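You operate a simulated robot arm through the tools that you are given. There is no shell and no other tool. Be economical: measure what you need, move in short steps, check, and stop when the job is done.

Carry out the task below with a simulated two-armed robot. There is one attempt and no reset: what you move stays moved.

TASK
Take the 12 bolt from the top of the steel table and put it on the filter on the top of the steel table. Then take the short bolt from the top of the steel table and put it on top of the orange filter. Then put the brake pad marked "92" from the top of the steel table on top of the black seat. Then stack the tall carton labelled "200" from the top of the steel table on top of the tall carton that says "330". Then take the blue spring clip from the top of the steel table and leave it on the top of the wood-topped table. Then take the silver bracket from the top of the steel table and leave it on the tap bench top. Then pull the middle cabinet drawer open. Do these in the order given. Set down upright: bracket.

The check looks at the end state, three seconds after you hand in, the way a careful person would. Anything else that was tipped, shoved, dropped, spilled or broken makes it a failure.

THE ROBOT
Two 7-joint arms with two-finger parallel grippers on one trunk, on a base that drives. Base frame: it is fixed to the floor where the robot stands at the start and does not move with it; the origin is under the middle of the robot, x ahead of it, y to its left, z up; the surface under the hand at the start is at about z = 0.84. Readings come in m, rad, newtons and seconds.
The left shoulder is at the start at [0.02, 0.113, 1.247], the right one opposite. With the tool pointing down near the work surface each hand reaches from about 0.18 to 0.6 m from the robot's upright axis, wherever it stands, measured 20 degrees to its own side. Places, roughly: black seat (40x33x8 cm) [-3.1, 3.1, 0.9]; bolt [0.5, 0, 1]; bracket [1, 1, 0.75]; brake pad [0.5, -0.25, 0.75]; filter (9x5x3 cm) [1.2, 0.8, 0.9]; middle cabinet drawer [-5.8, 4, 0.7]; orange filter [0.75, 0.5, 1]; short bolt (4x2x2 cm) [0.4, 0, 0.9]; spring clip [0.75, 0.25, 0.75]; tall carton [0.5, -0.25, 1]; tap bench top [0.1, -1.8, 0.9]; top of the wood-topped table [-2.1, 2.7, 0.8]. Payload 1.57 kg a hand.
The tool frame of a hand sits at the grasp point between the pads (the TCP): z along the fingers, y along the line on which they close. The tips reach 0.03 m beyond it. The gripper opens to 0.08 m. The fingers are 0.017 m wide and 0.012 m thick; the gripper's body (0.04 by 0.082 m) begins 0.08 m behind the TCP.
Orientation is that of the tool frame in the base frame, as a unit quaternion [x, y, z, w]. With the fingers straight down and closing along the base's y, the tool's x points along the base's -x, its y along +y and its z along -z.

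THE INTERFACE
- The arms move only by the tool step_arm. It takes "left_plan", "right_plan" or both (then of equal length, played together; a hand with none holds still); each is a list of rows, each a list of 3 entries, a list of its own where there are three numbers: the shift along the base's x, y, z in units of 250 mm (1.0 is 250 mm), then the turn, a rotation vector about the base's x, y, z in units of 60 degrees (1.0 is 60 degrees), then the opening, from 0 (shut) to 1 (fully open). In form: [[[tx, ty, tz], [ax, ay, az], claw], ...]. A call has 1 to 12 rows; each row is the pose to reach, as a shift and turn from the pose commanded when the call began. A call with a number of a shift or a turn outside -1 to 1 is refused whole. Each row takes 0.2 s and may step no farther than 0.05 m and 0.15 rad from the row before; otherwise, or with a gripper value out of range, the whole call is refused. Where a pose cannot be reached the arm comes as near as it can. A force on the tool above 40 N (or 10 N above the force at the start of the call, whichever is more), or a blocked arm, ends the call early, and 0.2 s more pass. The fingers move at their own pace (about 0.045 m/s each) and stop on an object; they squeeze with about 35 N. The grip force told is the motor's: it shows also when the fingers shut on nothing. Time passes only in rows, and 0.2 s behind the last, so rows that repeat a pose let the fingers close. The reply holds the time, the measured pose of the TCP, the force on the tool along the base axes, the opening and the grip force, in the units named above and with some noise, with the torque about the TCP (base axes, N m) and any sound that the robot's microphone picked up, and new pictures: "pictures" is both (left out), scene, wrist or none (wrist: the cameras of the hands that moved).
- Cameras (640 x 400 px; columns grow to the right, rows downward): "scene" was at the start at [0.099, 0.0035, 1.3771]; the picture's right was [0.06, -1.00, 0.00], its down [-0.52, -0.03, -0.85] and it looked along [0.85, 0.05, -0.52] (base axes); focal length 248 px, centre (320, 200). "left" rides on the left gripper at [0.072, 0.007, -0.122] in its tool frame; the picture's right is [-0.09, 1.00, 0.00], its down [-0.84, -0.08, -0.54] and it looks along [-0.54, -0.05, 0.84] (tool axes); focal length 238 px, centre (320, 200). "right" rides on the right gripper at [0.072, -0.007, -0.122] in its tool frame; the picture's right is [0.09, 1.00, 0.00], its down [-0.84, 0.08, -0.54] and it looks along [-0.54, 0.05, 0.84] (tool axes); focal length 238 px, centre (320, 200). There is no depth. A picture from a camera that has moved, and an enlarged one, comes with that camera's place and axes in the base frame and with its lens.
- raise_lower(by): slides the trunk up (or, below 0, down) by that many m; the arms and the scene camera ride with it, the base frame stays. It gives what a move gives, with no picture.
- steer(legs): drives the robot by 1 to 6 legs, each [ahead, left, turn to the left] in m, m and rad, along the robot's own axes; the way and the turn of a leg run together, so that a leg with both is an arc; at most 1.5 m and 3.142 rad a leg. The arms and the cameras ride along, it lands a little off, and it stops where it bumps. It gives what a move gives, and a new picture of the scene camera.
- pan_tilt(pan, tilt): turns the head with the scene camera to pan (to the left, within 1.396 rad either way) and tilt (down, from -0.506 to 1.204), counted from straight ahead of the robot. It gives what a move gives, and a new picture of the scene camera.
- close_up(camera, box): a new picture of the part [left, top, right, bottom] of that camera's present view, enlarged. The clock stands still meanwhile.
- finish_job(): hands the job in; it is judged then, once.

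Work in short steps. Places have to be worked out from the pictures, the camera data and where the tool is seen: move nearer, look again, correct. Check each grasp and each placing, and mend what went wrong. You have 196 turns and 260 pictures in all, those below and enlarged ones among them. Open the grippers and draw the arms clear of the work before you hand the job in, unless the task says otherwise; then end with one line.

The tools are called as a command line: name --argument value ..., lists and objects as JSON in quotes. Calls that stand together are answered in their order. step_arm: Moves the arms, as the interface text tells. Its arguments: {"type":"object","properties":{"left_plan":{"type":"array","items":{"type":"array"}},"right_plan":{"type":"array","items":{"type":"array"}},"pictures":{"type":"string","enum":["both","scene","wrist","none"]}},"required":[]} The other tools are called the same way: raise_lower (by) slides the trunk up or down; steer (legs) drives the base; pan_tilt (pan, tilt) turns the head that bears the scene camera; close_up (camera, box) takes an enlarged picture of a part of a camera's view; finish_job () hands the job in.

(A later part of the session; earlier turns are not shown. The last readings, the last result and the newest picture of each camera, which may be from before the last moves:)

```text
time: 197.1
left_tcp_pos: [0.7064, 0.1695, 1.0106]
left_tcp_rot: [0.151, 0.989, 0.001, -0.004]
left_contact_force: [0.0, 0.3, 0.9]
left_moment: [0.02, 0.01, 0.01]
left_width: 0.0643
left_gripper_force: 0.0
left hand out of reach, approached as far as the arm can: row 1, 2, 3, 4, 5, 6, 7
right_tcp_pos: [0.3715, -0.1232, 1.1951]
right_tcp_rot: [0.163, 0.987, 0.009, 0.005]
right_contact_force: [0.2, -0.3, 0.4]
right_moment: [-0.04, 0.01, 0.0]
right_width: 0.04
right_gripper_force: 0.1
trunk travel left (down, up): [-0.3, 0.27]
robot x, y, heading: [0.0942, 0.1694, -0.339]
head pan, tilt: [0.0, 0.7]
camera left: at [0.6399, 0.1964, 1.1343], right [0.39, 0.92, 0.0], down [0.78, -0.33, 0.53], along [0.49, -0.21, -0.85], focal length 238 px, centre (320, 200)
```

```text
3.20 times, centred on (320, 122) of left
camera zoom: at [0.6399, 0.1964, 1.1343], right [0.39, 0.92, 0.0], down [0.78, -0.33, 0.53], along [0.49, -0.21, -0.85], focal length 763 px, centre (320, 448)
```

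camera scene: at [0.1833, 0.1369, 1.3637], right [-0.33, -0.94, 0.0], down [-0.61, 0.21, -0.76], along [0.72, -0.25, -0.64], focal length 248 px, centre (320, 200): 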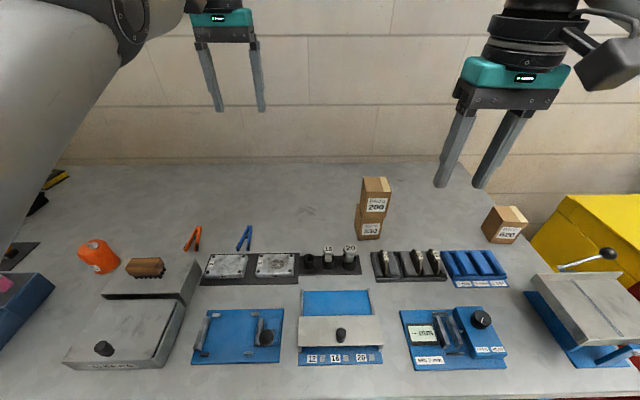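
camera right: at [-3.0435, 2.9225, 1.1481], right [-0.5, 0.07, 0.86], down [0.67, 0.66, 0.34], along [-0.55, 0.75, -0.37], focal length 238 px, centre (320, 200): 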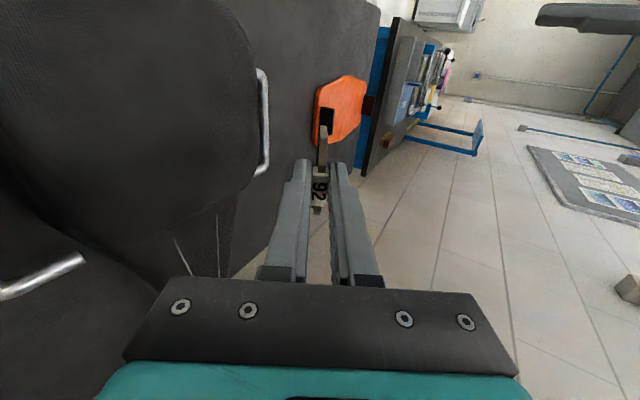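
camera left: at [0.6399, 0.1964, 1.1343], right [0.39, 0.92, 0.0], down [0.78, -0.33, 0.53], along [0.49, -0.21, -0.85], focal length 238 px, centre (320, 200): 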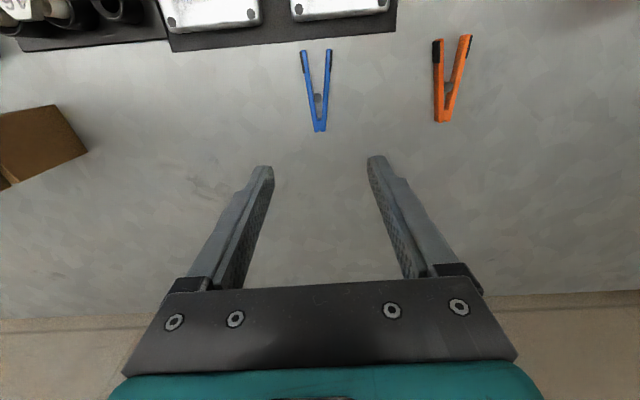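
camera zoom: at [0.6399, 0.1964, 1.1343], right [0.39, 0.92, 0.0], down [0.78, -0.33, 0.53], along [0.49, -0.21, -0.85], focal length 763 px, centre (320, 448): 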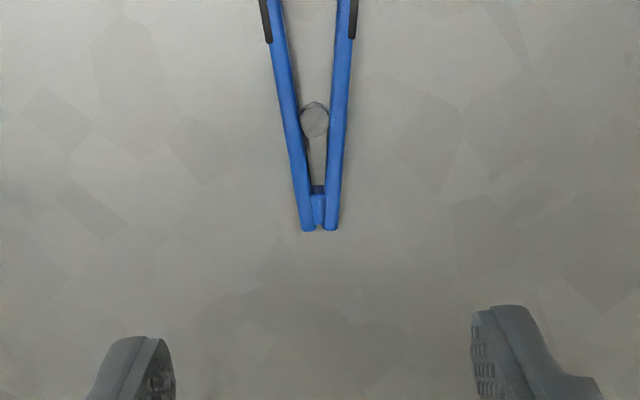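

Pivot at [0.680, 0.177], apex [0.715, 0.164]. Grip at ≈[0.690, 0.1735]; descend partway first.

step_arm --left_plan '[[[-0.066, 0.016, -0.12], [0, 0, 0], 0.6], [[-0.066, 0.016, -0.28], [0, 0, 0], 0.6], [[-0.066, 0.016, -0.42], [0, 0, 0], 0.6], [[-0.066, 0.016, -0.5], [0, 0, 0], 0.6]]' --pictures "wrist"

```text
time: 198.1
left_tcp_pos: [0.6899, 0.1738, 0.888]
left_tcp_rot: [0.151, 0.989, 0.0, -0.003]
left_contact_force: [0.4, 0.0, 0.6]
left_moment: [-0.04, -0.01, -0.03]
left_width: 0.0481
left_gripper_force: 0.1
left hand out of reach, approached as far as the arm can: row 1, 2
right_tcp_pos: [0.3725, -0.1226, 1.1947]
right_tcp_rot: [0.164, 0.986, 0.008, 0.005]
right_contact_force: [0.4, -0.4, -1.2]
right_moment: [0.0, 0.01, 0.02]
right_width: 0.0399
right_gripper_force: 0.1
trunk travel left (down, up): [-0.3, 0.27]
robot x, y, heading: [0.0954, 0.1685, -0.339]
head pan, tilt: [0.0, 0.7]
camera left: at [0.6224, 0.2008, 1.01], right [0.39, 0.92, 0.0], down [0.78, -0.33, 0.54], along [0.5, -0.21, -0.84], focal length 238 px, centre (320, 200)
```

left: 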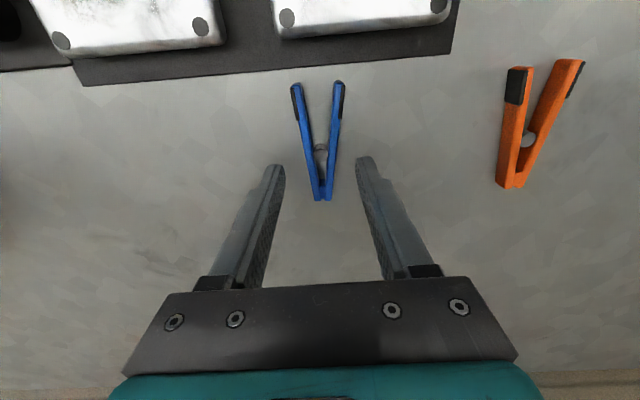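

Well centred. Lower to 0.875, close, lift.

step_arm --left_plan '[[[0, 0, -0.025], [0, 0, 0], 0.6], [[0, 0, -0.05], [0, 0, 0], 0.6], [[0, 0, -0.05], [0, 0, 0], 0.2], [[0, 0, -0.05], [0, 0, 0], 0.0], [[0, 0, -0.05], [0, 0, 0], 0.0], [[0, 0, -0.05], [0, 0, 0], 0.0], [[0, 0, 0.05], [0, 0, 0], 0.0], [[0, 0, 0.2], [0, 0, 0], 0.0], [[0, 0, 0.36], [0, 0, 0], 0.0]]' --pictures "wrist"

```text
time: 200.1
left_tcp_pos: [0.6909, 0.1736, 0.9775]
left_tcp_rot: [0.151, 0.989, 0.001, -0.004]
left_contact_force: [0.9, -0.4, -0.2]
left_moment: [0.02, -0.01, -0.01]
left_width: 0.0205
left_gripper_force: 34.6
left hand out of reach, approached as far as the arm can: row 2, 3, 4, 5, 6
right_tcp_pos: [0.3717, -0.1227, 1.1945]
right_tcp_rot: [0.164, 0.986, 0.009, 0.005]
right_contact_force: [0.1, 0.8, -0.4]
right_moment: [-0.02, 0.01, 0.0]
right_width: 0.0401
right_gripper_force: 0.1
trunk travel left (down, up): [-0.3, 0.27]
robot x, y, heading: [0.0918, 0.1678, -0.333]
head pan, tilt: [0.0, 0.7]
camera left: at [0.6233, 0.2008, 1.0994], right [0.39, 0.92, 0.0], down [0.78, -0.33, 0.53], along [0.49, -0.21, -0.85], focal length 238 px, centre (320, 200)
```

left: 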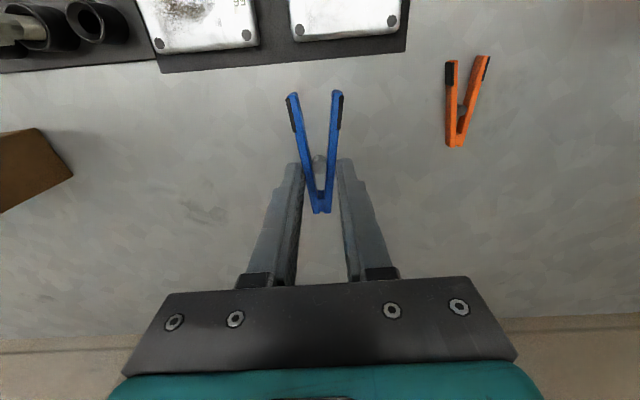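

Clip held. Raise and retract, then drive to the wood-topped table.

step_arm --left_plan '[[[-0.08, 0.03, 0.15], [0, 0, 0], 0.0], [[-0.2, 0.07, 0.28], [0, 0, 0], 0.0], [[-0.34, 0.12, 0.4], [0, 0, 0], 0.0], [[-0.48, 0.17, 0.52], [0, 0, 0], 0.0], [[-0.62, 0.22, 0.62], [0, 0, 0], 0.0], [[-0.75, 0.25, 0.7], [0, 0, 0], 0.0]]' --pictures "none"

steer --legs '[[-0.5, 0, 0], [0, 0, 1.763], [0.72, 1.08, 0], [0.72, 1.08, 0]]'

pan_tilt --pan 0.0 --tilt 0.7

```text
time: 201.4
left_tcp_pos: [0.5012, 0.2347, 1.1504]
left_tcp_rot: [0.151, 0.988, 0.002, -0.003]
left_contact_force: [0.5, 0.3, -0.6]
left_moment: [0.03, 0.01, 0.0]
left_width: 0.0207
left_gripper_force: 34.2
right_tcp_pos: [0.3708, -0.1223, 1.194]
right_tcp_rot: [0.163, 0.987, 0.008, 0.006]
right_contact_force: [0.1, -0.3, -0.3]
right_moment: [0.0, 0.01, 0.01]
right_width: 0.0398
right_gripper_force: 0.1
trunk travel left (down, up): [-0.3, 0.27]
robot x, y, heading: [0.0915, 0.1727, -0.338]
head pan, tilt: [0.0, 0.7]
```

```text
time: 221.0
left_tcp_pos: [-2.4582, 2.4859, 1.1507]
left_tcp_rot: [-0.664, 0.748, -0.002, -0.003]
left_contact_force: [-0.4, 0.5, -0.7]
left_moment: [0.03, 0.0, -0.03]
left_width: 0.0206
left_gripper_force: 34.0
right_tcp_pos: [-2.0823, 2.4233, 1.195]
right_tcp_rot: [-0.655, 0.755, 0.009, -0.003]
right_contact_force: [0.0, -1.3, -0.7]
right_moment: [0.03, 0.01, 0.01]
right_width: 0.0399
right_gripper_force: 0.0
trunk travel left (down, up): [-0.3, 0.27]
robot x, y, heading: [-2.3168, 2.0938, 1.416]
head pan, tilt: [0.0, 0.7]
camera scene: at [-2.305, 2.1884, 1.3637], right [0.99, -0.15, 0.0], down [-0.1, -0.64, -0.76], along [0.12, 0.76, -0.64], focal length 248 px, centre (320, 200)
```

scene: 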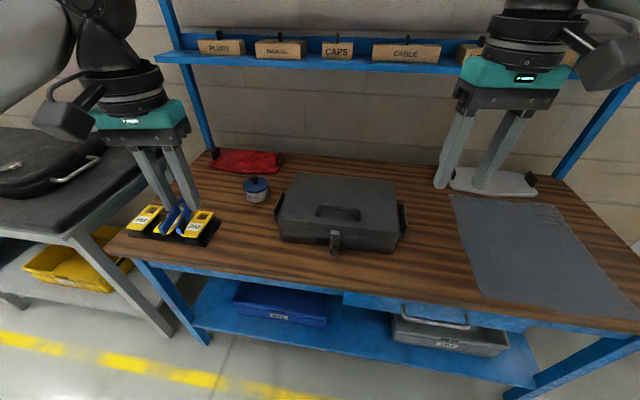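

```text
time: 221.6
left_tcp_pos: [-2.4583, 2.4861, 1.1513]
left_tcp_rot: [-0.664, 0.748, -0.003, -0.003]
left_contact_force: [-0.2, 0.2, -0.4]
left_moment: [0.01, -0.01, 0.0]
left_width: 0.0204
left_gripper_force: 33.2
right_tcp_pos: [-2.0813, 2.4246, 1.1939]
right_tcp_rot: [-0.655, 0.756, 0.011, -0.003]
right_contact_force: [-0.1, 0.0, 0.0]
right_moment: [-0.02, -0.02, 0.01]
right_width: 0.0401
right_gripper_force: 0.0
trunk travel left (down, up): [-0.3, 0.27]
robot x, y, heading: [-2.3201, 2.0959, 1.42]
head pan, tilt: [0.0, 0.7]
camera scene: at [-2.3048, 2.1882, 1.3637], right [0.99, -0.15, 0.0], down [-0.1, -0.64, -0.76], along [0.12, 0.76, -0.64], focal length 248 px, centre (320, 200)
```

scene: 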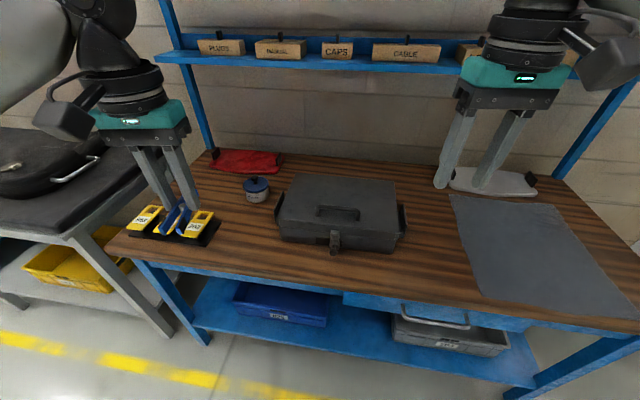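

Free wood between the tag mat and the toolbox near [-2.445, 2.69]. Drive ahead 0.15 m and bring the clip above it.

steer --legs '[[0.15, 0, 0]]'

close_up --camera "scene" --box '[120, 180, 300, 320]'

```text
time: 223.0
left_tcp_pos: [-2.4345, 2.6356, 1.1509]
left_tcp_rot: [-0.664, 0.747, -0.003, -0.004]
left_contact_force: [0.6, -0.6, 0.1]
left_moment: [-0.01, 0.02, 0.02]
left_width: 0.0205
left_gripper_force: 34.0
right_tcp_pos: [-2.0595, 2.5729, 1.194]
right_tcp_rot: [-0.655, 0.756, 0.009, -0.004]
right_contact_force: [-0.1, 0.0, 0.7]
right_moment: [0.0, -0.02, -0.02]
right_width: 0.04
right_gripper_force: 0.1
trunk travel left (down, up): [-0.3, 0.27]
robot x, y, heading: [-2.2965, 2.2449, 1.42]
head pan, tilt: [0.0, 0.7]
camera scene: at [-2.2819, 2.3373, 1.3636], right [0.99, -0.15, 0.0], down [-0.1, -0.64, -0.76], along [0.12, 0.76, -0.64], focal length 248 px, centre (320, 200)
```

scene: 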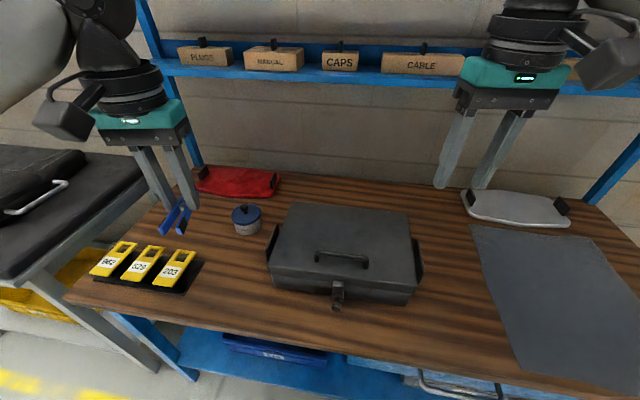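

```text
2.86 times, centred on (210, 250) of scene
camera zoom: at [-2.2819, 2.3373, 1.3636], right [0.99, -0.15, 0.0], down [-0.1, -0.64, -0.76], along [0.12, 0.76, -0.64], focal length 709 px, centre (634, 57)
```

zoom: 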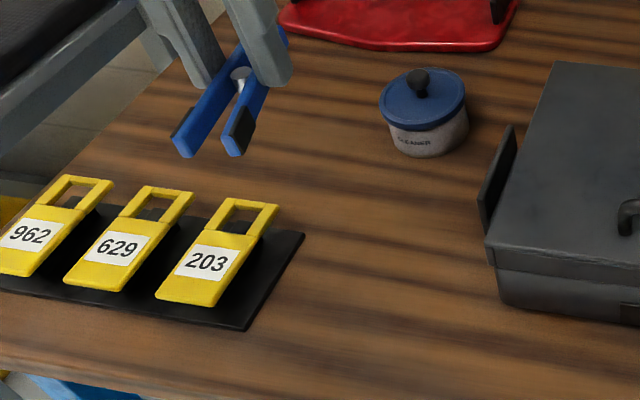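

Move forward 11 cm and lower to z≈0.92.

step_arm --left_plan '[[[0, 0.1, -0.1], [0, 0, 0], 0.0], [[0, 0.2, -0.22], [0, 0, 0], 0.0], [[0, 0.3, -0.36], [0, 0, 0], 0.0], [[0, 0.4, -0.5], [0, 0, 0], 0.0], [[0, 0.44, -0.66], [0, 0, 0], 0.0], [[0, 0.44, -0.82], [0, 0, 0], 0.0], [[0, 0.44, -0.92], [0, 0, 0], 0.0]]' --pictures "none"

close_up --camera "scene" --box '[130, 190, 300, 320]'

```text
time: 224.6
left_tcp_pos: [-2.4355, 2.7438, 0.9212]
left_tcp_rot: [-0.663, 0.749, -0.002, -0.003]
left_contact_force: [-1.0, 0.5, -0.6]
left_moment: [0.01, 0.0, 0.01]
left_width: 0.0205
left_gripper_force: 34.4
right_tcp_pos: [-2.0598, 2.5713, 1.1938]
right_tcp_rot: [-0.654, 0.756, 0.01, -0.003]
right_contact_force: [0.1, 0.4, -0.3]
right_moment: [0.02, 0.02, 0.0]
right_width: 0.04
right_gripper_force: 0.0
trunk travel left (down, up): [-0.3, 0.27]
robot x, y, heading: [-2.2936, 2.2433, 1.419]
head pan, tilt: [0.0, 0.7]
```

```text
3.08 times, centred on (215, 255) of scene
camera zoom: at [-2.282, 2.3364, 1.3637], right [0.99, -0.15, 0.0], down [-0.1, -0.64, -0.76], along [0.12, 0.76, -0.64], focal length 764 px, centre (643, 31)
```

zoom: 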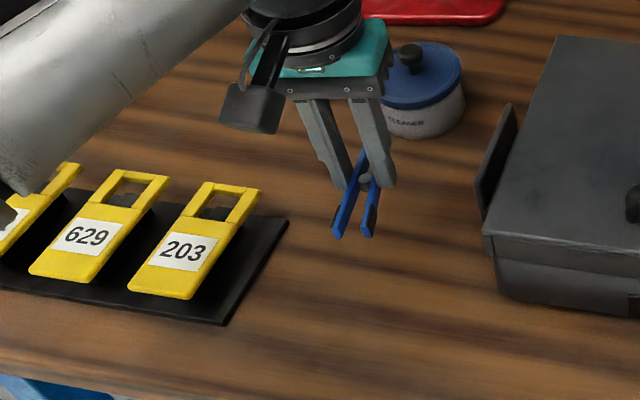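

Clear space below. Lower step by step until contact.

step_arm --left_plan '[[[0, -0.04, -0.08], [0, 0, 0], 0.0], [[0, -0.04, -0.14], [0, 0, 0], 0.0], [[0, -0.04, -0.18], [0, 0, 0], 0.0], [[0, -0.04, -0.2], [0, 0, 0], 0.0], [[0, -0.04, -0.22], [0, 0, 0], 0.0]]' --pictures "none"

close_up --camera "scene" --box '[160, 210, 290, 310]'

```text
time: 225.8
left_tcp_pos: [-2.4364, 2.7349, 0.8658]
left_tcp_rot: [-0.664, 0.748, -0.002, -0.004]
left_contact_force: [0.4, -0.8, 0.5]
left_moment: [-0.03, 0.0, 0.01]
left_width: 0.0206
left_gripper_force: 34.4
right_tcp_pos: [-2.0592, 2.5716, 1.1938]
right_tcp_rot: [-0.655, 0.755, 0.009, -0.003]
right_contact_force: [0.2, 0.8, -0.2]
right_moment: [0.0, 0.01, 0.0]
right_width: 0.0401
right_gripper_force: 0.0
trunk travel left (down, up): [-0.3, 0.27]
robot x, y, heading: [-2.2967, 2.2432, 1.415]
head pan, tilt: [0.0, 0.7]
```

```text
4.00 times, centred on (225, 260) of scene
camera zoom: at [-2.282, 2.3363, 1.3637], right [0.99, -0.15, 0.0], down [-0.1, -0.64, -0.76], along [0.12, 0.76, -0.64], focal length 993 px, centre (700, -40)
```

zoom: 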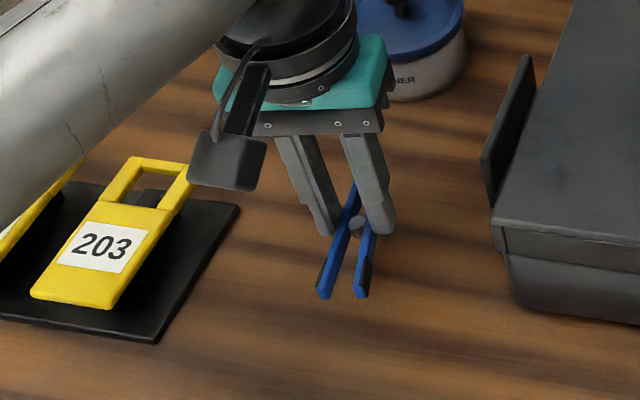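

No contact yet; continue down in 5 mm steps.

step_arm --left_plan '[[[0, 0, -0.02], [0, 0, 0], 0.0], [[0, 0, -0.04], [0, 0, 0], 0.0], [[0, 0, -0.055], [0, 0, 0], 0.0], [[0, 0, -0.07], [0, 0, 0], 0.0]]' --pictures "none"

close_up --camera "scene" --box '[160, 210, 290, 310]'

```text
time: 226.8
left_tcp_pos: [-2.4349, 2.7351, 0.8482]
left_tcp_rot: [-0.664, 0.748, -0.004, -0.004]
left_contact_force: [0.5, 0.6, -0.7]
left_moment: [-0.01, -0.01, -0.03]
left_width: 0.0208
left_gripper_force: 34.1
right_tcp_pos: [-2.0584, 2.5716, 1.1949]
right_tcp_rot: [-0.655, 0.756, 0.01, -0.003]
right_contact_force: [0.0, 0.7, 1.5]
right_moment: [-0.01, -0.02, -0.01]
right_width: 0.04
right_gripper_force: 0.0
trunk travel left (down, up): [-0.3, 0.27]
robot x, y, heading: [-2.2921, 2.2429, 1.422]
head pan, tilt: [0.0, 0.7]
```

```text
4.00 times, centred on (225, 260) of scene
camera zoom: at [-2.282, 2.3363, 1.3637], right [0.99, -0.15, 0.0], down [-0.1, -0.64, -0.76], along [0.12, 0.76, -0.64], focal length 993 px, centre (700, -40)
```

zoom: 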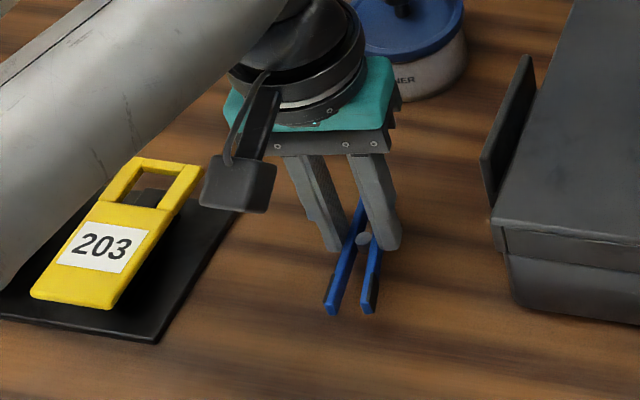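

Still no contact; go on carefully.

step_arm --left_plan '[[[0, 0, -0.016], [0, 0, 0], 0.0], [[0, 0, -0.032], [0, 0, 0], 0.0], [[0, 0, -0.048], [0, 0, 0], 0.0], [[0, 0, -0.064], [0, 0, 0], 0.0]]' --pictures "none"

close_up --camera "scene" --box '[160, 210, 290, 310]'

```text
time: 227.8
left_tcp_pos: [-2.4351, 2.7345, 0.8339]
left_tcp_rot: [-0.664, 0.748, -0.002, -0.002]
left_contact_force: [-0.8, -2.2, 9.8]
left_moment: [-0.57, 0.14, -0.04]
left_width: 0.0206
left_gripper_force: 33.7
right_tcp_pos: [-2.0589, 2.5709, 1.1944]
right_tcp_rot: [-0.654, 0.756, 0.01, -0.003]
right_contact_force: [0.7, 0.3, -0.4]
right_moment: [0.01, -0.01, -0.02]
right_width: 0.0399
right_gripper_force: 0.1
trunk travel left (down, up): [-0.3, 0.27]
robot x, y, heading: [-2.2979, 2.2425, 1.419]
head pan, tilt: [0.0, 0.7]
```

```text
4.00 times, centred on (225, 260) of scene
camera zoom: at [-2.282, 2.3352, 1.3639], right [0.99, -0.15, 0.0], down [-0.1, -0.64, -0.77], along [0.12, 0.76, -0.64], focal length 993 px, centre (700, -40)
```

zoom: 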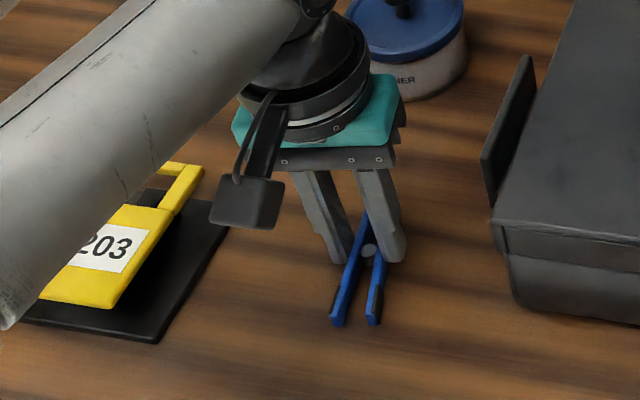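

Contact (10 N). Open and lift away.

step_arm --left_plan '[[[0, 0, 0.004], [0, 0, 0], 0.3], [[0, 0, 0.004], [0, 0, 0], 0.5], [[0, 0, 0.004], [0, 0, 0], 0.55], [[0, 0, 0.16], [0, 0, 0], 0.55], [[0, 0, 0.34], [0, 0, 0], 0.55], [[0, 0, 0.52], [0, 0, 0], 0.55], [[0, -0.1, 0.68], [0, 0, 0], 0.55], [[0, -0.22, 0.82], [0, 0, 0], 0.55], [[0, -0.36, 0.92], [0, 0, 0], 0.55]]' --pictures "none"

close_up --camera "scene" --box '[130, 190, 300, 320]'

```text
time: 229.8
left_tcp_pos: [-2.4354, 2.6425, 1.0633]
left_tcp_rot: [-0.664, 0.748, -0.002, -0.004]
left_contact_force: [-0.1, -0.2, -0.6]
left_moment: [-0.01, -0.01, -0.02]
left_width: 0.0441
left_gripper_force: 0.1
right_tcp_pos: [-2.0595, 2.5714, 1.1936]
right_tcp_rot: [-0.655, 0.756, 0.01, -0.002]
right_contact_force: [0.3, 0.0, 0.2]
right_moment: [0.0, 0.01, -0.02]
right_width: 0.04
right_gripper_force: 0.0
trunk travel left (down, up): [-0.3, 0.27]
robot x, y, heading: [-2.2969, 2.2443, 1.418]
head pan, tilt: [0.0, 0.7]
```

```text
3.08 times, centred on (215, 255) of scene
camera zoom: at [-2.2822, 2.3357, 1.3637], right [0.99, -0.15, 0.0], down [-0.1, -0.64, -0.77], along [0.12, 0.76, -0.64], focal length 764 px, centre (643, 31)
```

zoom: 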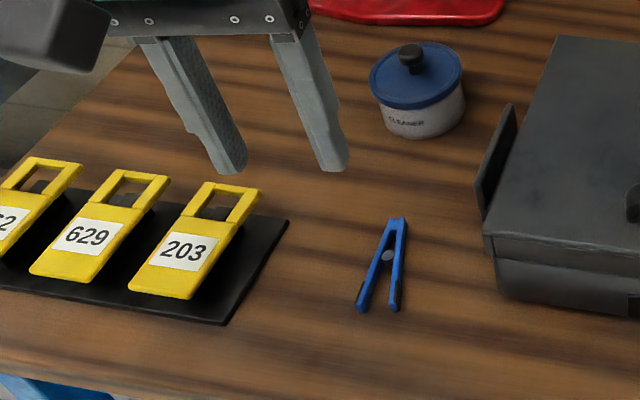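

Clip is on the wood top. Now fetch the silver bracket at the left end of the steel table: drive back around.

step_arm --left_plan '[[[0, -0.05, 0.12], [0, 0, 0], 0.8], [[0, -0.1, 0.24], [0, 0, 0], 0.8], [[0, -0.1, 0.36], [0, 0, 0], 0.8], [[0, -0.1, 0.48], [0, 0, 0], 0.8]]' --pictures "none"

steer --legs '[[-0.4, 0, 0], [0, 0, -1.42], [1.35, -0.06, 0], [1.35, -0.06, 0], [0, 0, -1.9]]'

pan_tilt --pan 0.3 --tilt 0.6

```text
time: 230.8
left_tcp_pos: [-2.4347, 2.6181, 1.1837]
left_tcp_rot: [-0.664, 0.748, -0.003, -0.003]
left_contact_force: [-0.3, -0.2, 0.7]
left_moment: [0.01, 0.05, 0.0]
left_width: 0.0641
left_gripper_force: 0.1
right_tcp_pos: [-2.0588, 2.572, 1.1942]
right_tcp_rot: [-0.655, 0.756, 0.01, -0.004]
right_contact_force: [0.9, 0.0, 0.2]
right_moment: [0.01, 0.01, 0.01]
right_width: 0.0401
right_gripper_force: 0.1
trunk travel left (down, up): [-0.3, 0.27]
robot x, y, heading: [-2.2966, 2.2462, 1.413]
head pan, tilt: [0.0, 0.7]
```

```text
time: 254.1
left_tcp_pos: [0.4119, 1.3135, 1.1823]
left_tcp_rot: [0.804, 0.595, 0.003, -0.002]
left_contact_force: [0.2, -0.6, 0.3]
left_moment: [0.03, 0.03, 0.03]
left_width: 0.0638
left_gripper_force: 0.1
right_tcp_pos: [0.0508, 1.4273, 1.1944]
right_tcp_rot: [0.811, 0.585, 0.002, 0.011]
right_contact_force: [0.3, -0.1, -0.3]
right_moment: [0.04, 0.0, 0.01]
right_width: 0.0398
right_gripper_force: 0.0
trunk travel left (down, up): [-0.3, 0.27]
robot x, y, heading: [0.3431, 1.7119, -1.899]
head pan, tilt: [0.0, 0.7]
camera scene: at [0.3097, 1.6152, 1.3637], right [-0.95, 0.32, 0.0], down [0.21, 0.61, -0.76], along [-0.25, -0.72, -0.64], focal length 248 px, centre (320, 200)
```

scene: 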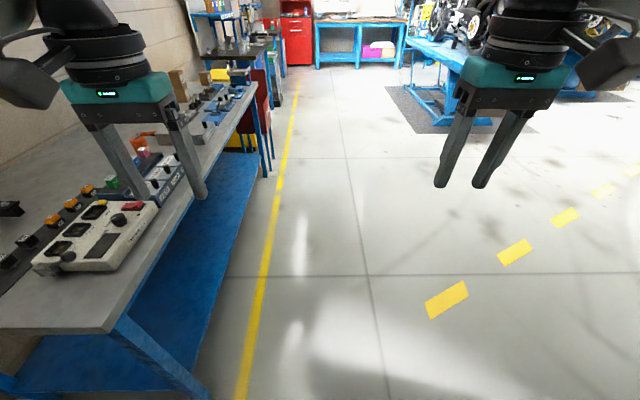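

```text
time: 254.9
left_tcp_pos: [0.4115, 1.314, 1.1811]
left_tcp_rot: [0.804, 0.594, 0.004, -0.003]
left_contact_force: [-0.2, 0.1, -0.8]
left_moment: [-0.02, -0.03, 0.02]
left_width: 0.064
left_gripper_force: 0.1
right_tcp_pos: [0.0512, 1.4268, 1.1932]
right_tcp_rot: [0.812, 0.584, 0.002, 0.01]
right_contact_force: [-0.2, 0.3, -0.5]
right_moment: [0.01, -0.01, -0.03]
right_width: 0.04
right_gripper_force: 0.0
trunk travel left (down, up): [-0.3, 0.27]
robot x, y, heading: [0.3434, 1.7057, -1.899]
head pan, tilt: [0.3, 0.6]
camera scene: at [0.3345, 1.6072, 1.3723], right [-1.0, 0.03, 0.0], down [0.02, 0.56, -0.82], along [-0.03, -0.82, -0.57], focal length 248 px, centre (320, 200)
```

scene: 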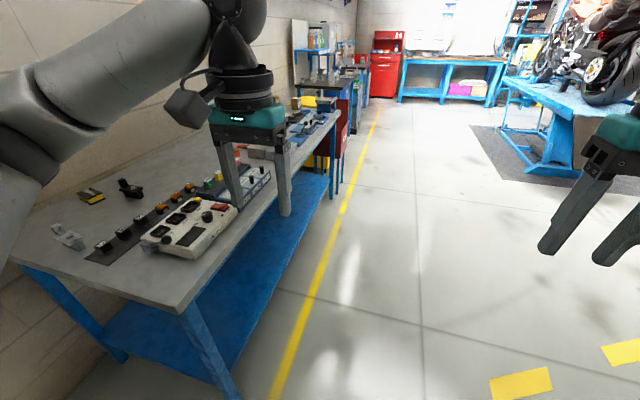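

Strafe left along the table end, watching the locker clearance (n≈0.37).

steer --legs '[[0, 0.58, 0]]'

pan_tilt --pan 0.4 --tilt 0.85

close_up --camera "scene" --box '[230, 150, 390, 260]'

```text
time: 258.2
left_tcp_pos: [0.9546, 1.1259, 1.184]
left_tcp_rot: [0.804, 0.595, 0.004, -0.003]
left_contact_force: [1.1, 0.5, 1.2]
left_moment: [-0.02, 0.06, 0.02]
left_width: 0.0642
left_gripper_force: 0.0
right_tcp_pos: [0.5939, 1.2395, 1.1954]
right_tcp_rot: [0.811, 0.585, 0.002, 0.009]
right_contact_force: [0.2, 0.6, -0.7]
right_moment: [-0.05, 0.01, 0.01]
right_width: 0.0401
right_gripper_force: 0.0
trunk travel left (down, up): [-0.3, 0.27]
robot x, y, heading: [0.8825, 1.52, -1.905]
head pan, tilt: [0.3, 0.6]
camera scene: at [0.8781, 1.4206, 1.3723], right [-1.0, 0.03, 0.0], down [0.02, 0.56, -0.82], along [-0.03, -0.82, -0.57], focal length 248 px, centre (320, 200)
```

scene: 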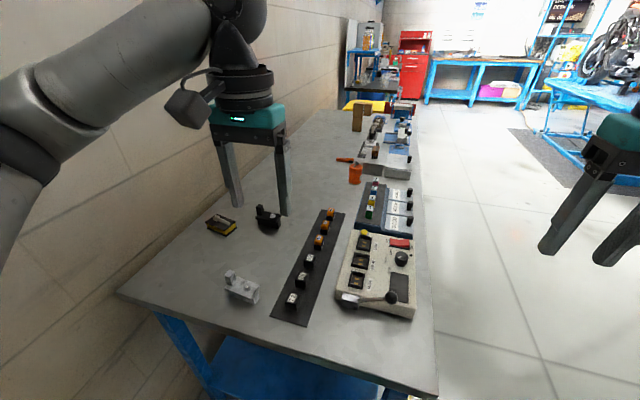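

```text
time: 258.9
left_tcp_pos: [0.9535, 1.1283, 1.1818]
left_tcp_rot: [0.804, 0.595, 0.003, -0.003]
left_contact_force: [1.3, 0.7, 0.9]
left_moment: [0.0, 0.02, 0.02]
left_width: 0.0639
left_gripper_force: 0.0
right_tcp_pos: [0.5944, 1.2403, 1.1944]
right_tcp_rot: [0.811, 0.585, 0.002, 0.01]
right_contact_force: [0.0, -0.3, -0.6]
right_moment: [0.03, 0.0, 0.0]
right_width: 0.0399
right_gripper_force: 0.0
trunk travel left (down, up): [-0.3, 0.27]
robot x, y, heading: [0.885, 1.5205, -1.899]
head pan, tilt: [0.4, 0.85]
camera scene: at [0.8858, 1.4311, 1.3515], right [-1.0, -0.07, 0.0], down [-0.05, 0.75, -0.66], along [0.05, -0.66, -0.75], focal length 248 px, centre (320, 200)
```

scene: 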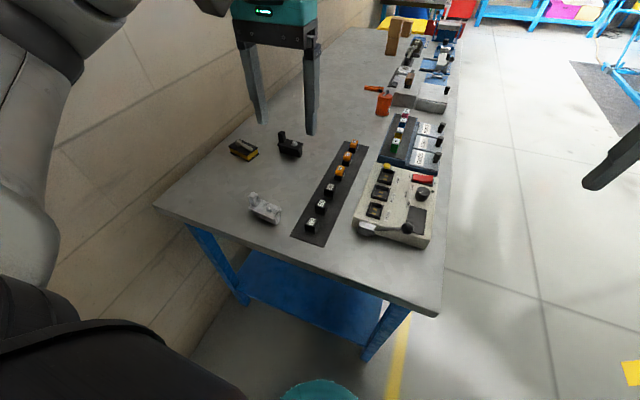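

```text
3.64 times, centred on (310, 205) of scene
camera zoom: at [0.8858, 1.4311, 1.3515], right [-1.0, -0.07, 0.0], down [-0.05, 0.75, -0.66], along [0.05, -0.66, -0.75], focal length 903 px, centre (356, 182)
```

zoom: 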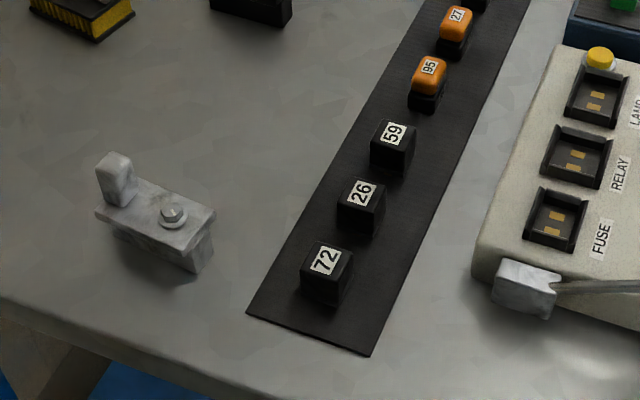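

Bracket base centre ≈ [1.046, 1.059], long axis along −21°. I'll grip across its width, so yaw ~+86° in two calls while moving above.

step_arm --left_plan '[[[0.04, -0.03, -0.05], [0, 0, 0.12], 0.9], [[0.09, -0.065, -0.1], [0, 0, 0.24], 0.9], [[0.13, -0.1, -0.15], [0, 0, 0.37], 0.9], [[0.18, -0.135, -0.2], [0, 0, 0.5], 0.9], [[0.23, -0.17, -0.25], [0, 0, 0.62], 0.9], [[0.28, -0.2, -0.3], [0, 0, 0.74], 0.9], [[0.33, -0.24, -0.35], [0, 0, 0.86], 0.9], [[0.37, -0.28, -0.4], [0, 0, 0.98], 0.9]]' --pictures "none"

step_arm --left_plan '[[[0, 0, -0.04], [0, 0, 0.12], 0.9], [[0, 0, -0.1], [0, 0, 0.24], 0.9], [[0, 0, -0.15], [0, 0, 0.36], 0.9], [[0, 0, -0.2], [0, 0, 0.45], 0.9], [[0, 0, -0.2], [0, 0, 0.45], 0.9]]' --pictures "wrist"

close_up --camera "left" --box '[220, 60, 420, 185]'

```text
time: 260.7
left_tcp_pos: [1.0481, 1.0571, 1.0834]
left_tcp_rot: [0.407, 0.913, 0.001, -0.003]
left_contact_force: [0.6, 0.6, -1.0]
left_moment: [0.04, -0.01, 0.0]
left_width: 0.072
left_gripper_force: 0.0
right_tcp_pos: [0.5945, 1.2404, 1.194]
right_tcp_rot: [0.811, 0.585, 0.002, 0.01]
right_contact_force: [0.4, -0.1, -0.1]
right_moment: [-0.03, -0.01, -0.02]
right_width: 0.0402
right_gripper_force: 0.1
trunk travel left (down, up): [-0.3, 0.27]
robot x, y, heading: [0.8872, 1.5223, -1.896]
head pan, tilt: [0.4, 0.85]
```

```text
time: 261.9
left_tcp_pos: [1.0477, 1.0571, 1.033]
left_tcp_rot: [0.183, 0.983, 0.002, -0.004]
left_contact_force: [0.6, -0.7, 0.0]
left_moment: [0.03, 0.04, 0.0]
left_width: 0.0721
left_gripper_force: 0.1
right_tcp_pos: [0.5932, 1.2416, 1.1943]
right_tcp_rot: [0.811, 0.585, 0.002, 0.01]
right_contact_force: [0.1, -0.5, 0.8]
right_moment: [-0.03, -0.04, -0.02]
right_width: 0.0399
right_gripper_force: 0.1
trunk travel left (down, up): [-0.3, 0.27]
robot x, y, heading: [0.884, 1.5185, -1.898]
head pan, tilt: [0.4, 0.85]
camera left: at [0.9825, 1.0885, 1.156], right [0.44, 0.9, 0.0], down [0.76, -0.38, 0.54], along [0.48, -0.24, -0.84], focal length 238 px, centre (320, 200)
```

left: 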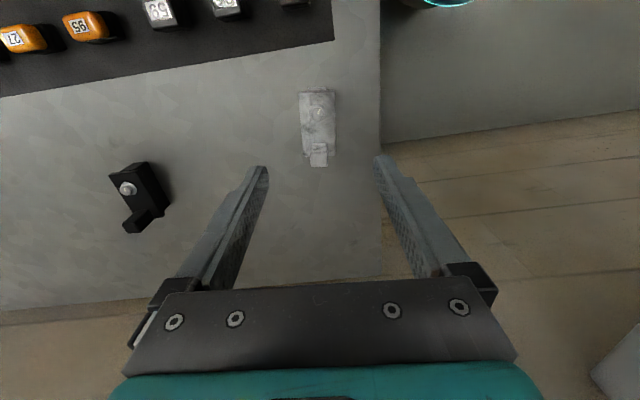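

```text
3.20 times, centred on (320, 122) of left
camera zoom: at [0.9825, 1.0885, 1.156], right [0.44, 0.9, 0.0], down [0.76, -0.38, 0.54], along [0.48, -0.24, -0.84], focal length 763 px, centre (320, 448)
```

zoom: 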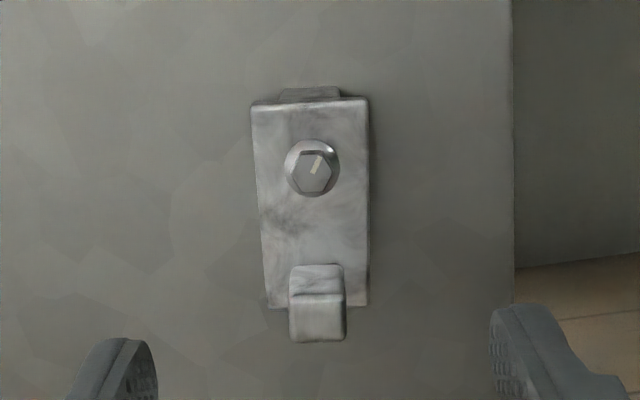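

Plate width ~4 cm, centre ≈[1.044, 1.055]. Descend to z≈0.886 and close.

step_arm --left_plan '[[[-0.012, -0.008, -0.15], [0, 0, 0], 0.8], [[-0.012, -0.008, -0.3], [0, 0, 0], 0.8], [[-0.012, -0.008, -0.45], [0, 0, 0], 0.8], [[-0.012, -0.008, -0.58], [0, 0, 0], 0.8]]' --pictures "wrist"

close_up --camera "scene" --box '[220, 150, 340, 250]'

```text
time: 262.9
left_tcp_pos: [1.0442, 1.0565, 0.8884]
left_tcp_rot: [0.184, 0.983, 0.0, -0.004]
left_contact_force: [-0.5, 0.7, -0.3]
left_moment: [0.03, 0.01, -0.03]
left_width: 0.064
left_gripper_force: 0.0
right_tcp_pos: [0.5931, 1.2409, 1.194]
right_tcp_rot: [0.811, 0.585, 0.002, 0.011]
right_contact_force: [-0.2, -0.1, -0.2]
right_moment: [0.0, 0.01, 0.01]
right_width: 0.0399
right_gripper_force: 0.1
trunk travel left (down, up): [-0.3, 0.27]
robot x, y, heading: [0.8853, 1.5185, -1.9]
head pan, tilt: [0.4, 0.85]
camera left: at [0.9795, 1.0873, 1.0111], right [0.45, 0.9, 0.0], down [0.76, -0.38, 0.54], along [0.48, -0.24, -0.84], focal length 238 px, centre (320, 200)
```

left: 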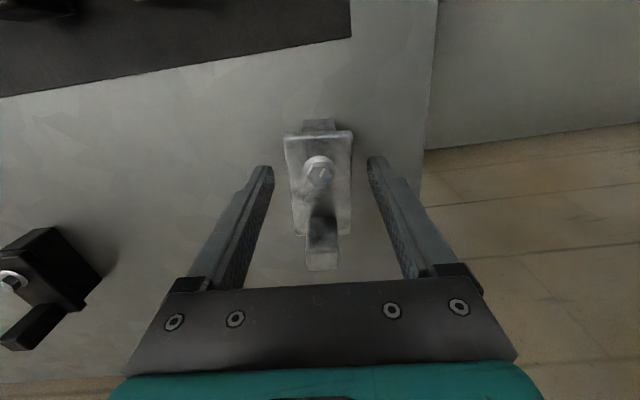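

```text
4.00 times, centred on (280, 200) of scene
camera zoom: at [0.8858, 1.4311, 1.3514], right [-1.0, -0.07, 0.0], down [-0.05, 0.75, -0.66], along [0.05, -0.66, -0.75], focal length 993 px, centre (480, 200)
```

zoom: 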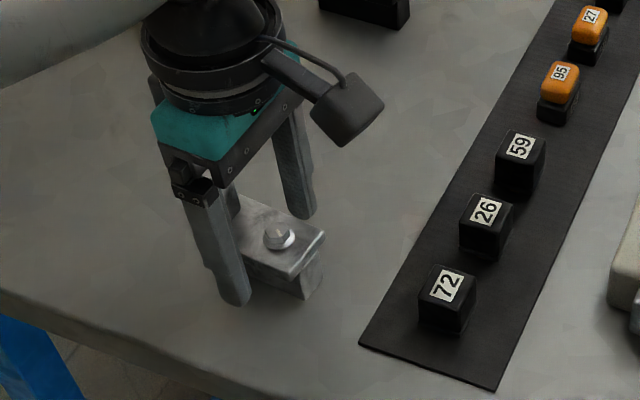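

Good. Close the gripper on the plate.

step_arm --left_plan '[[[0, 0, 0], [0, 0, 0], 0.5], [[0, 0, 0], [0, 0, 0], 0.3], [[0, 0, 0], [0, 0, 0], 0.3], [[0, 0, 0], [0, 0, 0], 0.3], [[0, 0, 0.08], [0, 0, 0], 0.3], [[0, 0, 0.24], [0, 0, 0], 0.3], [[0, 0, 0.4], [0, 0, 0], 0.3]]' --pictures "wrist"

close_up --camera "scene" --box '[220, 110, 340, 210]'

```text
time: 264.5
left_tcp_pos: [1.0436, 1.056, 0.9864]
left_tcp_rot: [0.184, 0.983, 0.002, -0.004]
left_contact_force: [-0.3, -0.2, -1.9]
left_moment: [0.0, 0.05, -0.01]
left_width: 0.0395
left_gripper_force: 35.2
right_tcp_pos: [0.5933, 1.2415, 1.1941]
right_tcp_rot: [0.812, 0.584, 0.003, 0.01]
right_contact_force: [-0.2, -0.4, 0.9]
right_moment: [-0.02, 0.05, -0.01]
right_width: 0.0399
right_gripper_force: 0.1
trunk travel left (down, up): [-0.3, 0.27]
robot x, y, heading: [0.8833, 1.5212, -1.902]
head pan, tilt: [0.4, 0.85]
camera left: at [0.9791, 1.0867, 1.1106], right [0.45, 0.9, 0.0], down [0.76, -0.38, 0.54], along [0.48, -0.24, -0.84], focal length 238 px, centre (320, 200)
```

left: 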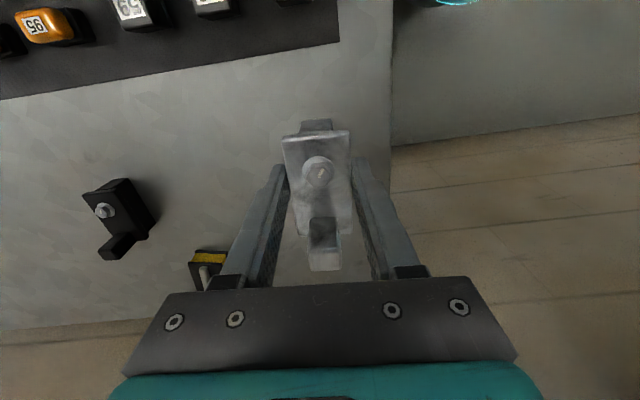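

```text
4.00 times, centred on (280, 160) of scene
camera zoom: at [0.8857, 1.4311, 1.3514], right [-1.0, -0.07, 0.0], down [-0.05, 0.75, -0.66], along [0.05, -0.66, -0.75], focal length 993 px, centre (480, 360)
```

zoom: 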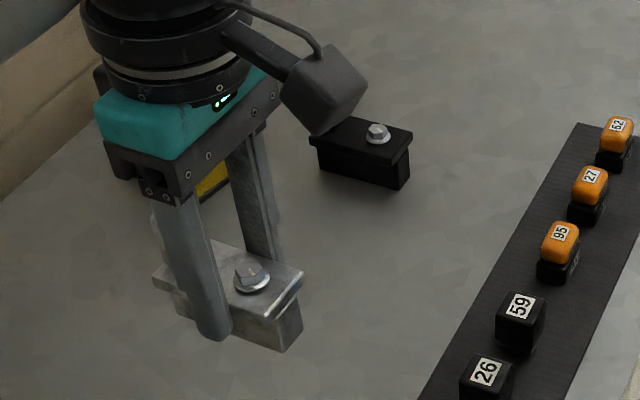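

Bracket held level. Raise it and drive to the tap bench (past the steel table's front, toward −y).

step_arm --left_plan '[[[-0.04, 0.03, 0.16], [0, 0, 0], 0.3], [[-0.08, 0.06, 0.32], [0, 0, 0], 0.3], [[-0.12, 0.09, 0.48], [0, 0, 0], 0.3], [[-0.16, 0.12, 0.64], [0, 0, 0], 0.3]]' --pictures "none"

steer --legs '[[0, -0.64, 0], [1.05, 0, 0], [1.05, 0, 0], [1.05, 0, 0], [0, 0, 1.57]]'

pan_tilt --pan 0.0 --tilt 0.5

```text
time: 265.5
left_tcp_pos: [1.0031, 1.0859, 1.1477]
left_tcp_rot: [0.183, 0.983, 0.002, -0.003]
left_contact_force: [-0.1, 0.0, -2.3]
left_moment: [0.02, 0.02, -0.02]
left_width: 0.0396
left_gripper_force: 34.9
right_tcp_pos: [0.5938, 1.24, 1.1942]
right_tcp_rot: [0.811, 0.585, 0.002, 0.011]
right_contact_force: [0.1, -0.3, 0.6]
right_moment: [0.01, -0.01, 0.01]
right_width: 0.0401
right_gripper_force: 0.1
trunk travel left (down, up): [-0.3, 0.27]
robot x, y, heading: [0.8838, 1.5213, -1.895]
head pan, tilt: [0.4, 0.85]
```

```text
time: 287.9
left_tcp_pos: [-0.2949, -1.124, 1.1489]
left_tcp_rot: [-0.571, 0.821, -0.003, -0.003]
left_contact_force: [0.2, 0.0, -3.0]
left_moment: [0.01, 0.0, 0.02]
left_width: 0.0397
left_gripper_force: 35.5
right_tcp_pos: [-0.4451, -1.5363, 1.1931]
right_tcp_rot: [0.153, 0.988, 0.009, 0.005]
right_contact_force: [0.2, -0.4, -0.5]
right_moment: [-0.01, 0.01, 0.01]
right_width: 0.0399
right_gripper_force: 0.1
trunk travel left (down, up): [-0.3, 0.27]
robot x, y, heading: [-0.7285, -1.249, -0.318]
head pan, tilt: [0.4, 0.85]
camera scene: at [-0.6423, -1.2477, 1.3514], right [0.08, -1.0, 0.0], down [-0.75, -0.06, -0.66], along [0.66, 0.05, -0.75], focal length 248 px, centre (320, 200)
```

scene: 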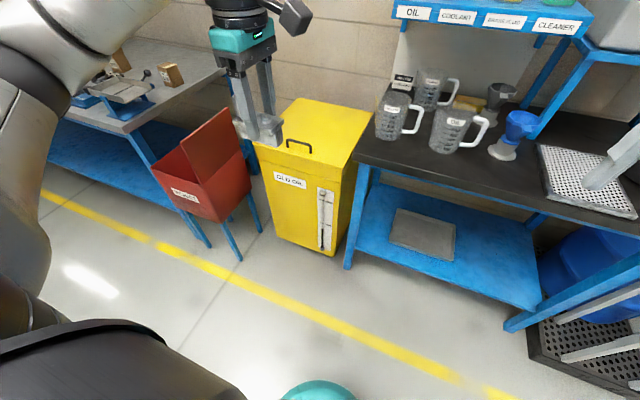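

```text
time: 288.8
left_tcp_pos: [-0.2954, -1.124, 1.1482]
left_tcp_rot: [-0.571, 0.821, -0.002, -0.004]
left_contact_force: [1.2, -0.2, -1.9]
left_moment: [-0.01, 0.01, 0.03]
left_width: 0.0395
left_gripper_force: 34.6
right_tcp_pos: [-0.4449, -1.5365, 1.1938]
right_tcp_rot: [0.154, 0.988, 0.01, 0.006]
right_contact_force: [-0.2, 0.7, 0.3]
right_moment: [-0.03, -0.02, -0.01]
right_width: 0.0401
right_gripper_force: 0.1
trunk travel left (down, up): [-0.3, 0.27]
robot x, y, heading: [-0.7294, -1.2458, -0.317]
head pan, tilt: [0.0, 0.499]
camera scene: at [-0.6337, -1.2825, 1.3813], right [-0.31, -0.95, 0.0], down [-0.46, 0.15, -0.88], along [0.83, -0.27, -0.48], focal length 248 px, centre (320, 200)
```

scene: 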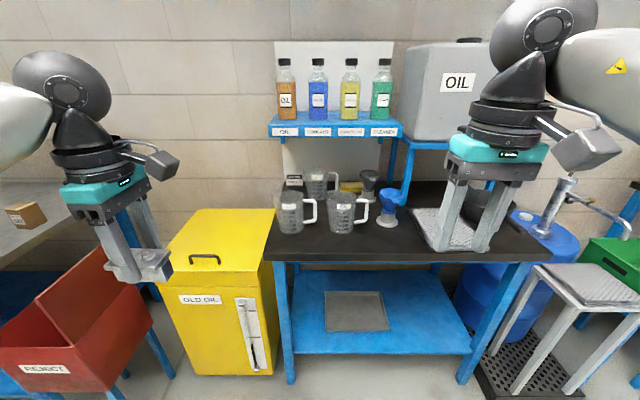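

The tap bench (dark top, with oil tank tap) is ahead; free strip along its front edge near [-0.12, −1.63]. Drive closer.

steer --legs '[[0, -0.32, -0.01], [0.22, 0, 0]]'

pan_tilt --pan 0.2 --tilt 0.8

close_up --camera "scene" --box '[200, 120, 420, 270]'

```text
time: 292.2
left_tcp_pos: [-0.1866, -1.5041, 1.1482]
left_tcp_rot: [-0.566, 0.824, -0.002, -0.003]
left_contact_force: [-0.9, -0.6, -2.7]
left_moment: [0.03, 0.03, 0.0]
left_width: 0.0398
left_gripper_force: 35.1
right_tcp_pos: [-0.3396, -1.9132, 1.1935]
right_tcp_rot: [0.158, 0.987, 0.008, 0.006]
right_contact_force: [-0.3, 0.1, 0.1]
right_moment: [-0.02, 0.0, 0.03]
right_width: 0.0398
right_gripper_force: 0.0
trunk travel left (down, up): [-0.3, 0.27]
robot x, y, heading: [-0.6219, -1.6255, -0.325]
head pan, tilt: [0.0, 0.499]
camera scene: at [-0.5257, -1.6595, 1.3813], right [-0.32, -0.95, 0.0], down [-0.45, 0.15, -0.88], along [0.83, -0.28, -0.48], focal length 248 px, centre (320, 200)
```

scene: 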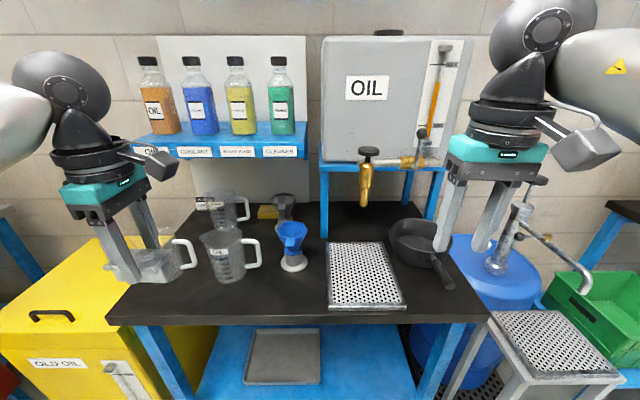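

```text
time: 293.0
left_tcp_pos: [-0.1855, -1.5044, 1.1483]
left_tcp_rot: [-0.567, 0.824, -0.002, -0.004]
left_contact_force: [1.0, 0.2, -2.2]
left_moment: [0.01, 0.0, 0.01]
left_width: 0.0395
left_gripper_force: 34.9
right_tcp_pos: [-0.3408, -1.9153, 1.1944]
right_tcp_rot: [0.157, 0.987, 0.009, 0.006]
right_contact_force: [-0.5, 0.5, -1.0]
right_moment: [0.0, 0.03, 0.01]
right_width: 0.0399
right_gripper_force: 0.2
trunk travel left (down, up): [-0.3, 0.27]
robot x, y, heading: [-0.6201, -1.6281, -0.326]
head pan, tilt: [0.201, 0.799]
camera scene: at [-0.5327, -1.6402, 1.3555], right [-0.13, -0.99, 0.0], down [-0.71, 0.09, -0.7], along [0.69, -0.09, -0.72], focal length 248 px, centre (320, 200)
```

scene: 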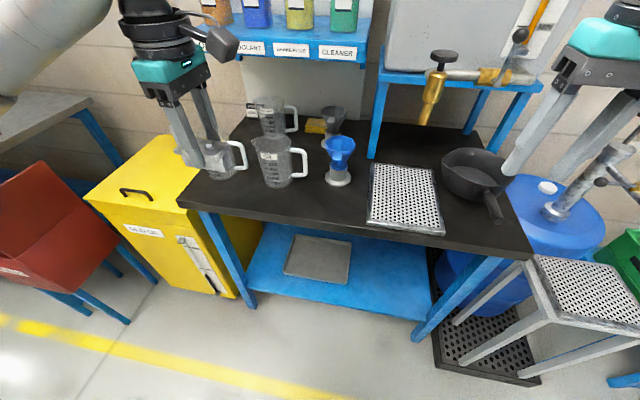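

```text
2.67 times, centred on (310, 195) of scene
camera zoom: at [-0.5327, -1.6402, 1.3555], right [-0.13, -0.99, 0.0], down [-0.71, 0.09, -0.7], along [0.69, -0.09, -0.72], focal length 662 px, centre (347, 213)
```

zoom: 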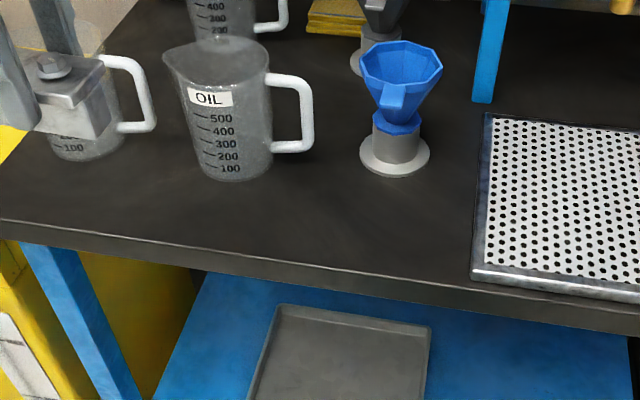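

Bench top z≈0.83. Target bracket spot ≈ [-0.05, −1.734], clear of jug, funnel and grate. Drive ahead 0.12 m, then bring the bracket over it.

steer --legs '[[0.12, 0, 0]]'

```text
time: 294.3
left_tcp_pos: [-0.0728, -1.5412, 1.1473]
left_tcp_rot: [-0.567, 0.824, -0.002, -0.004]
left_contact_force: [0.8, -0.2, -2.9]
left_moment: [0.02, 0.02, 0.0]
left_width: 0.0394
left_gripper_force: 35.2
right_tcp_pos: [-0.2256, -1.9523, 1.1956]
right_tcp_rot: [0.157, 0.988, 0.009, 0.006]
right_contact_force: [0.5, 0.1, -0.3]
right_moment: [0.03, 0.01, 0.02]
right_width: 0.0404
right_gripper_force: 0.1
trunk travel left (down, up): [-0.3, 0.27]
robot x, y, heading: [-0.5064, -1.6631, -0.329]
head pan, tilt: [0.201, 0.799]
camera scene: at [-0.4182, -1.6788, 1.3553], right [-0.12, -0.99, 0.0], down [-0.71, 0.09, -0.7], along [0.69, -0.09, -0.72], focal length 248 px, centre (320, 200)
```

scene: 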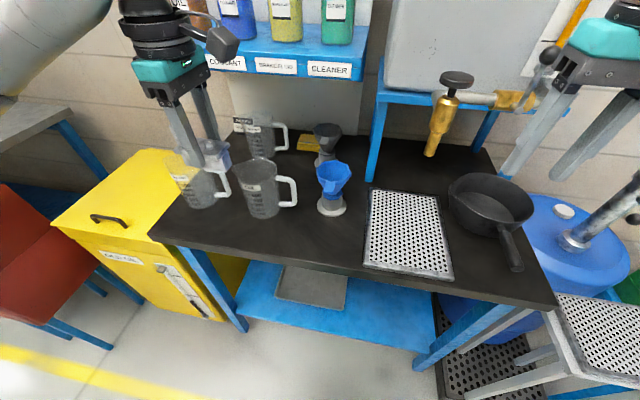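

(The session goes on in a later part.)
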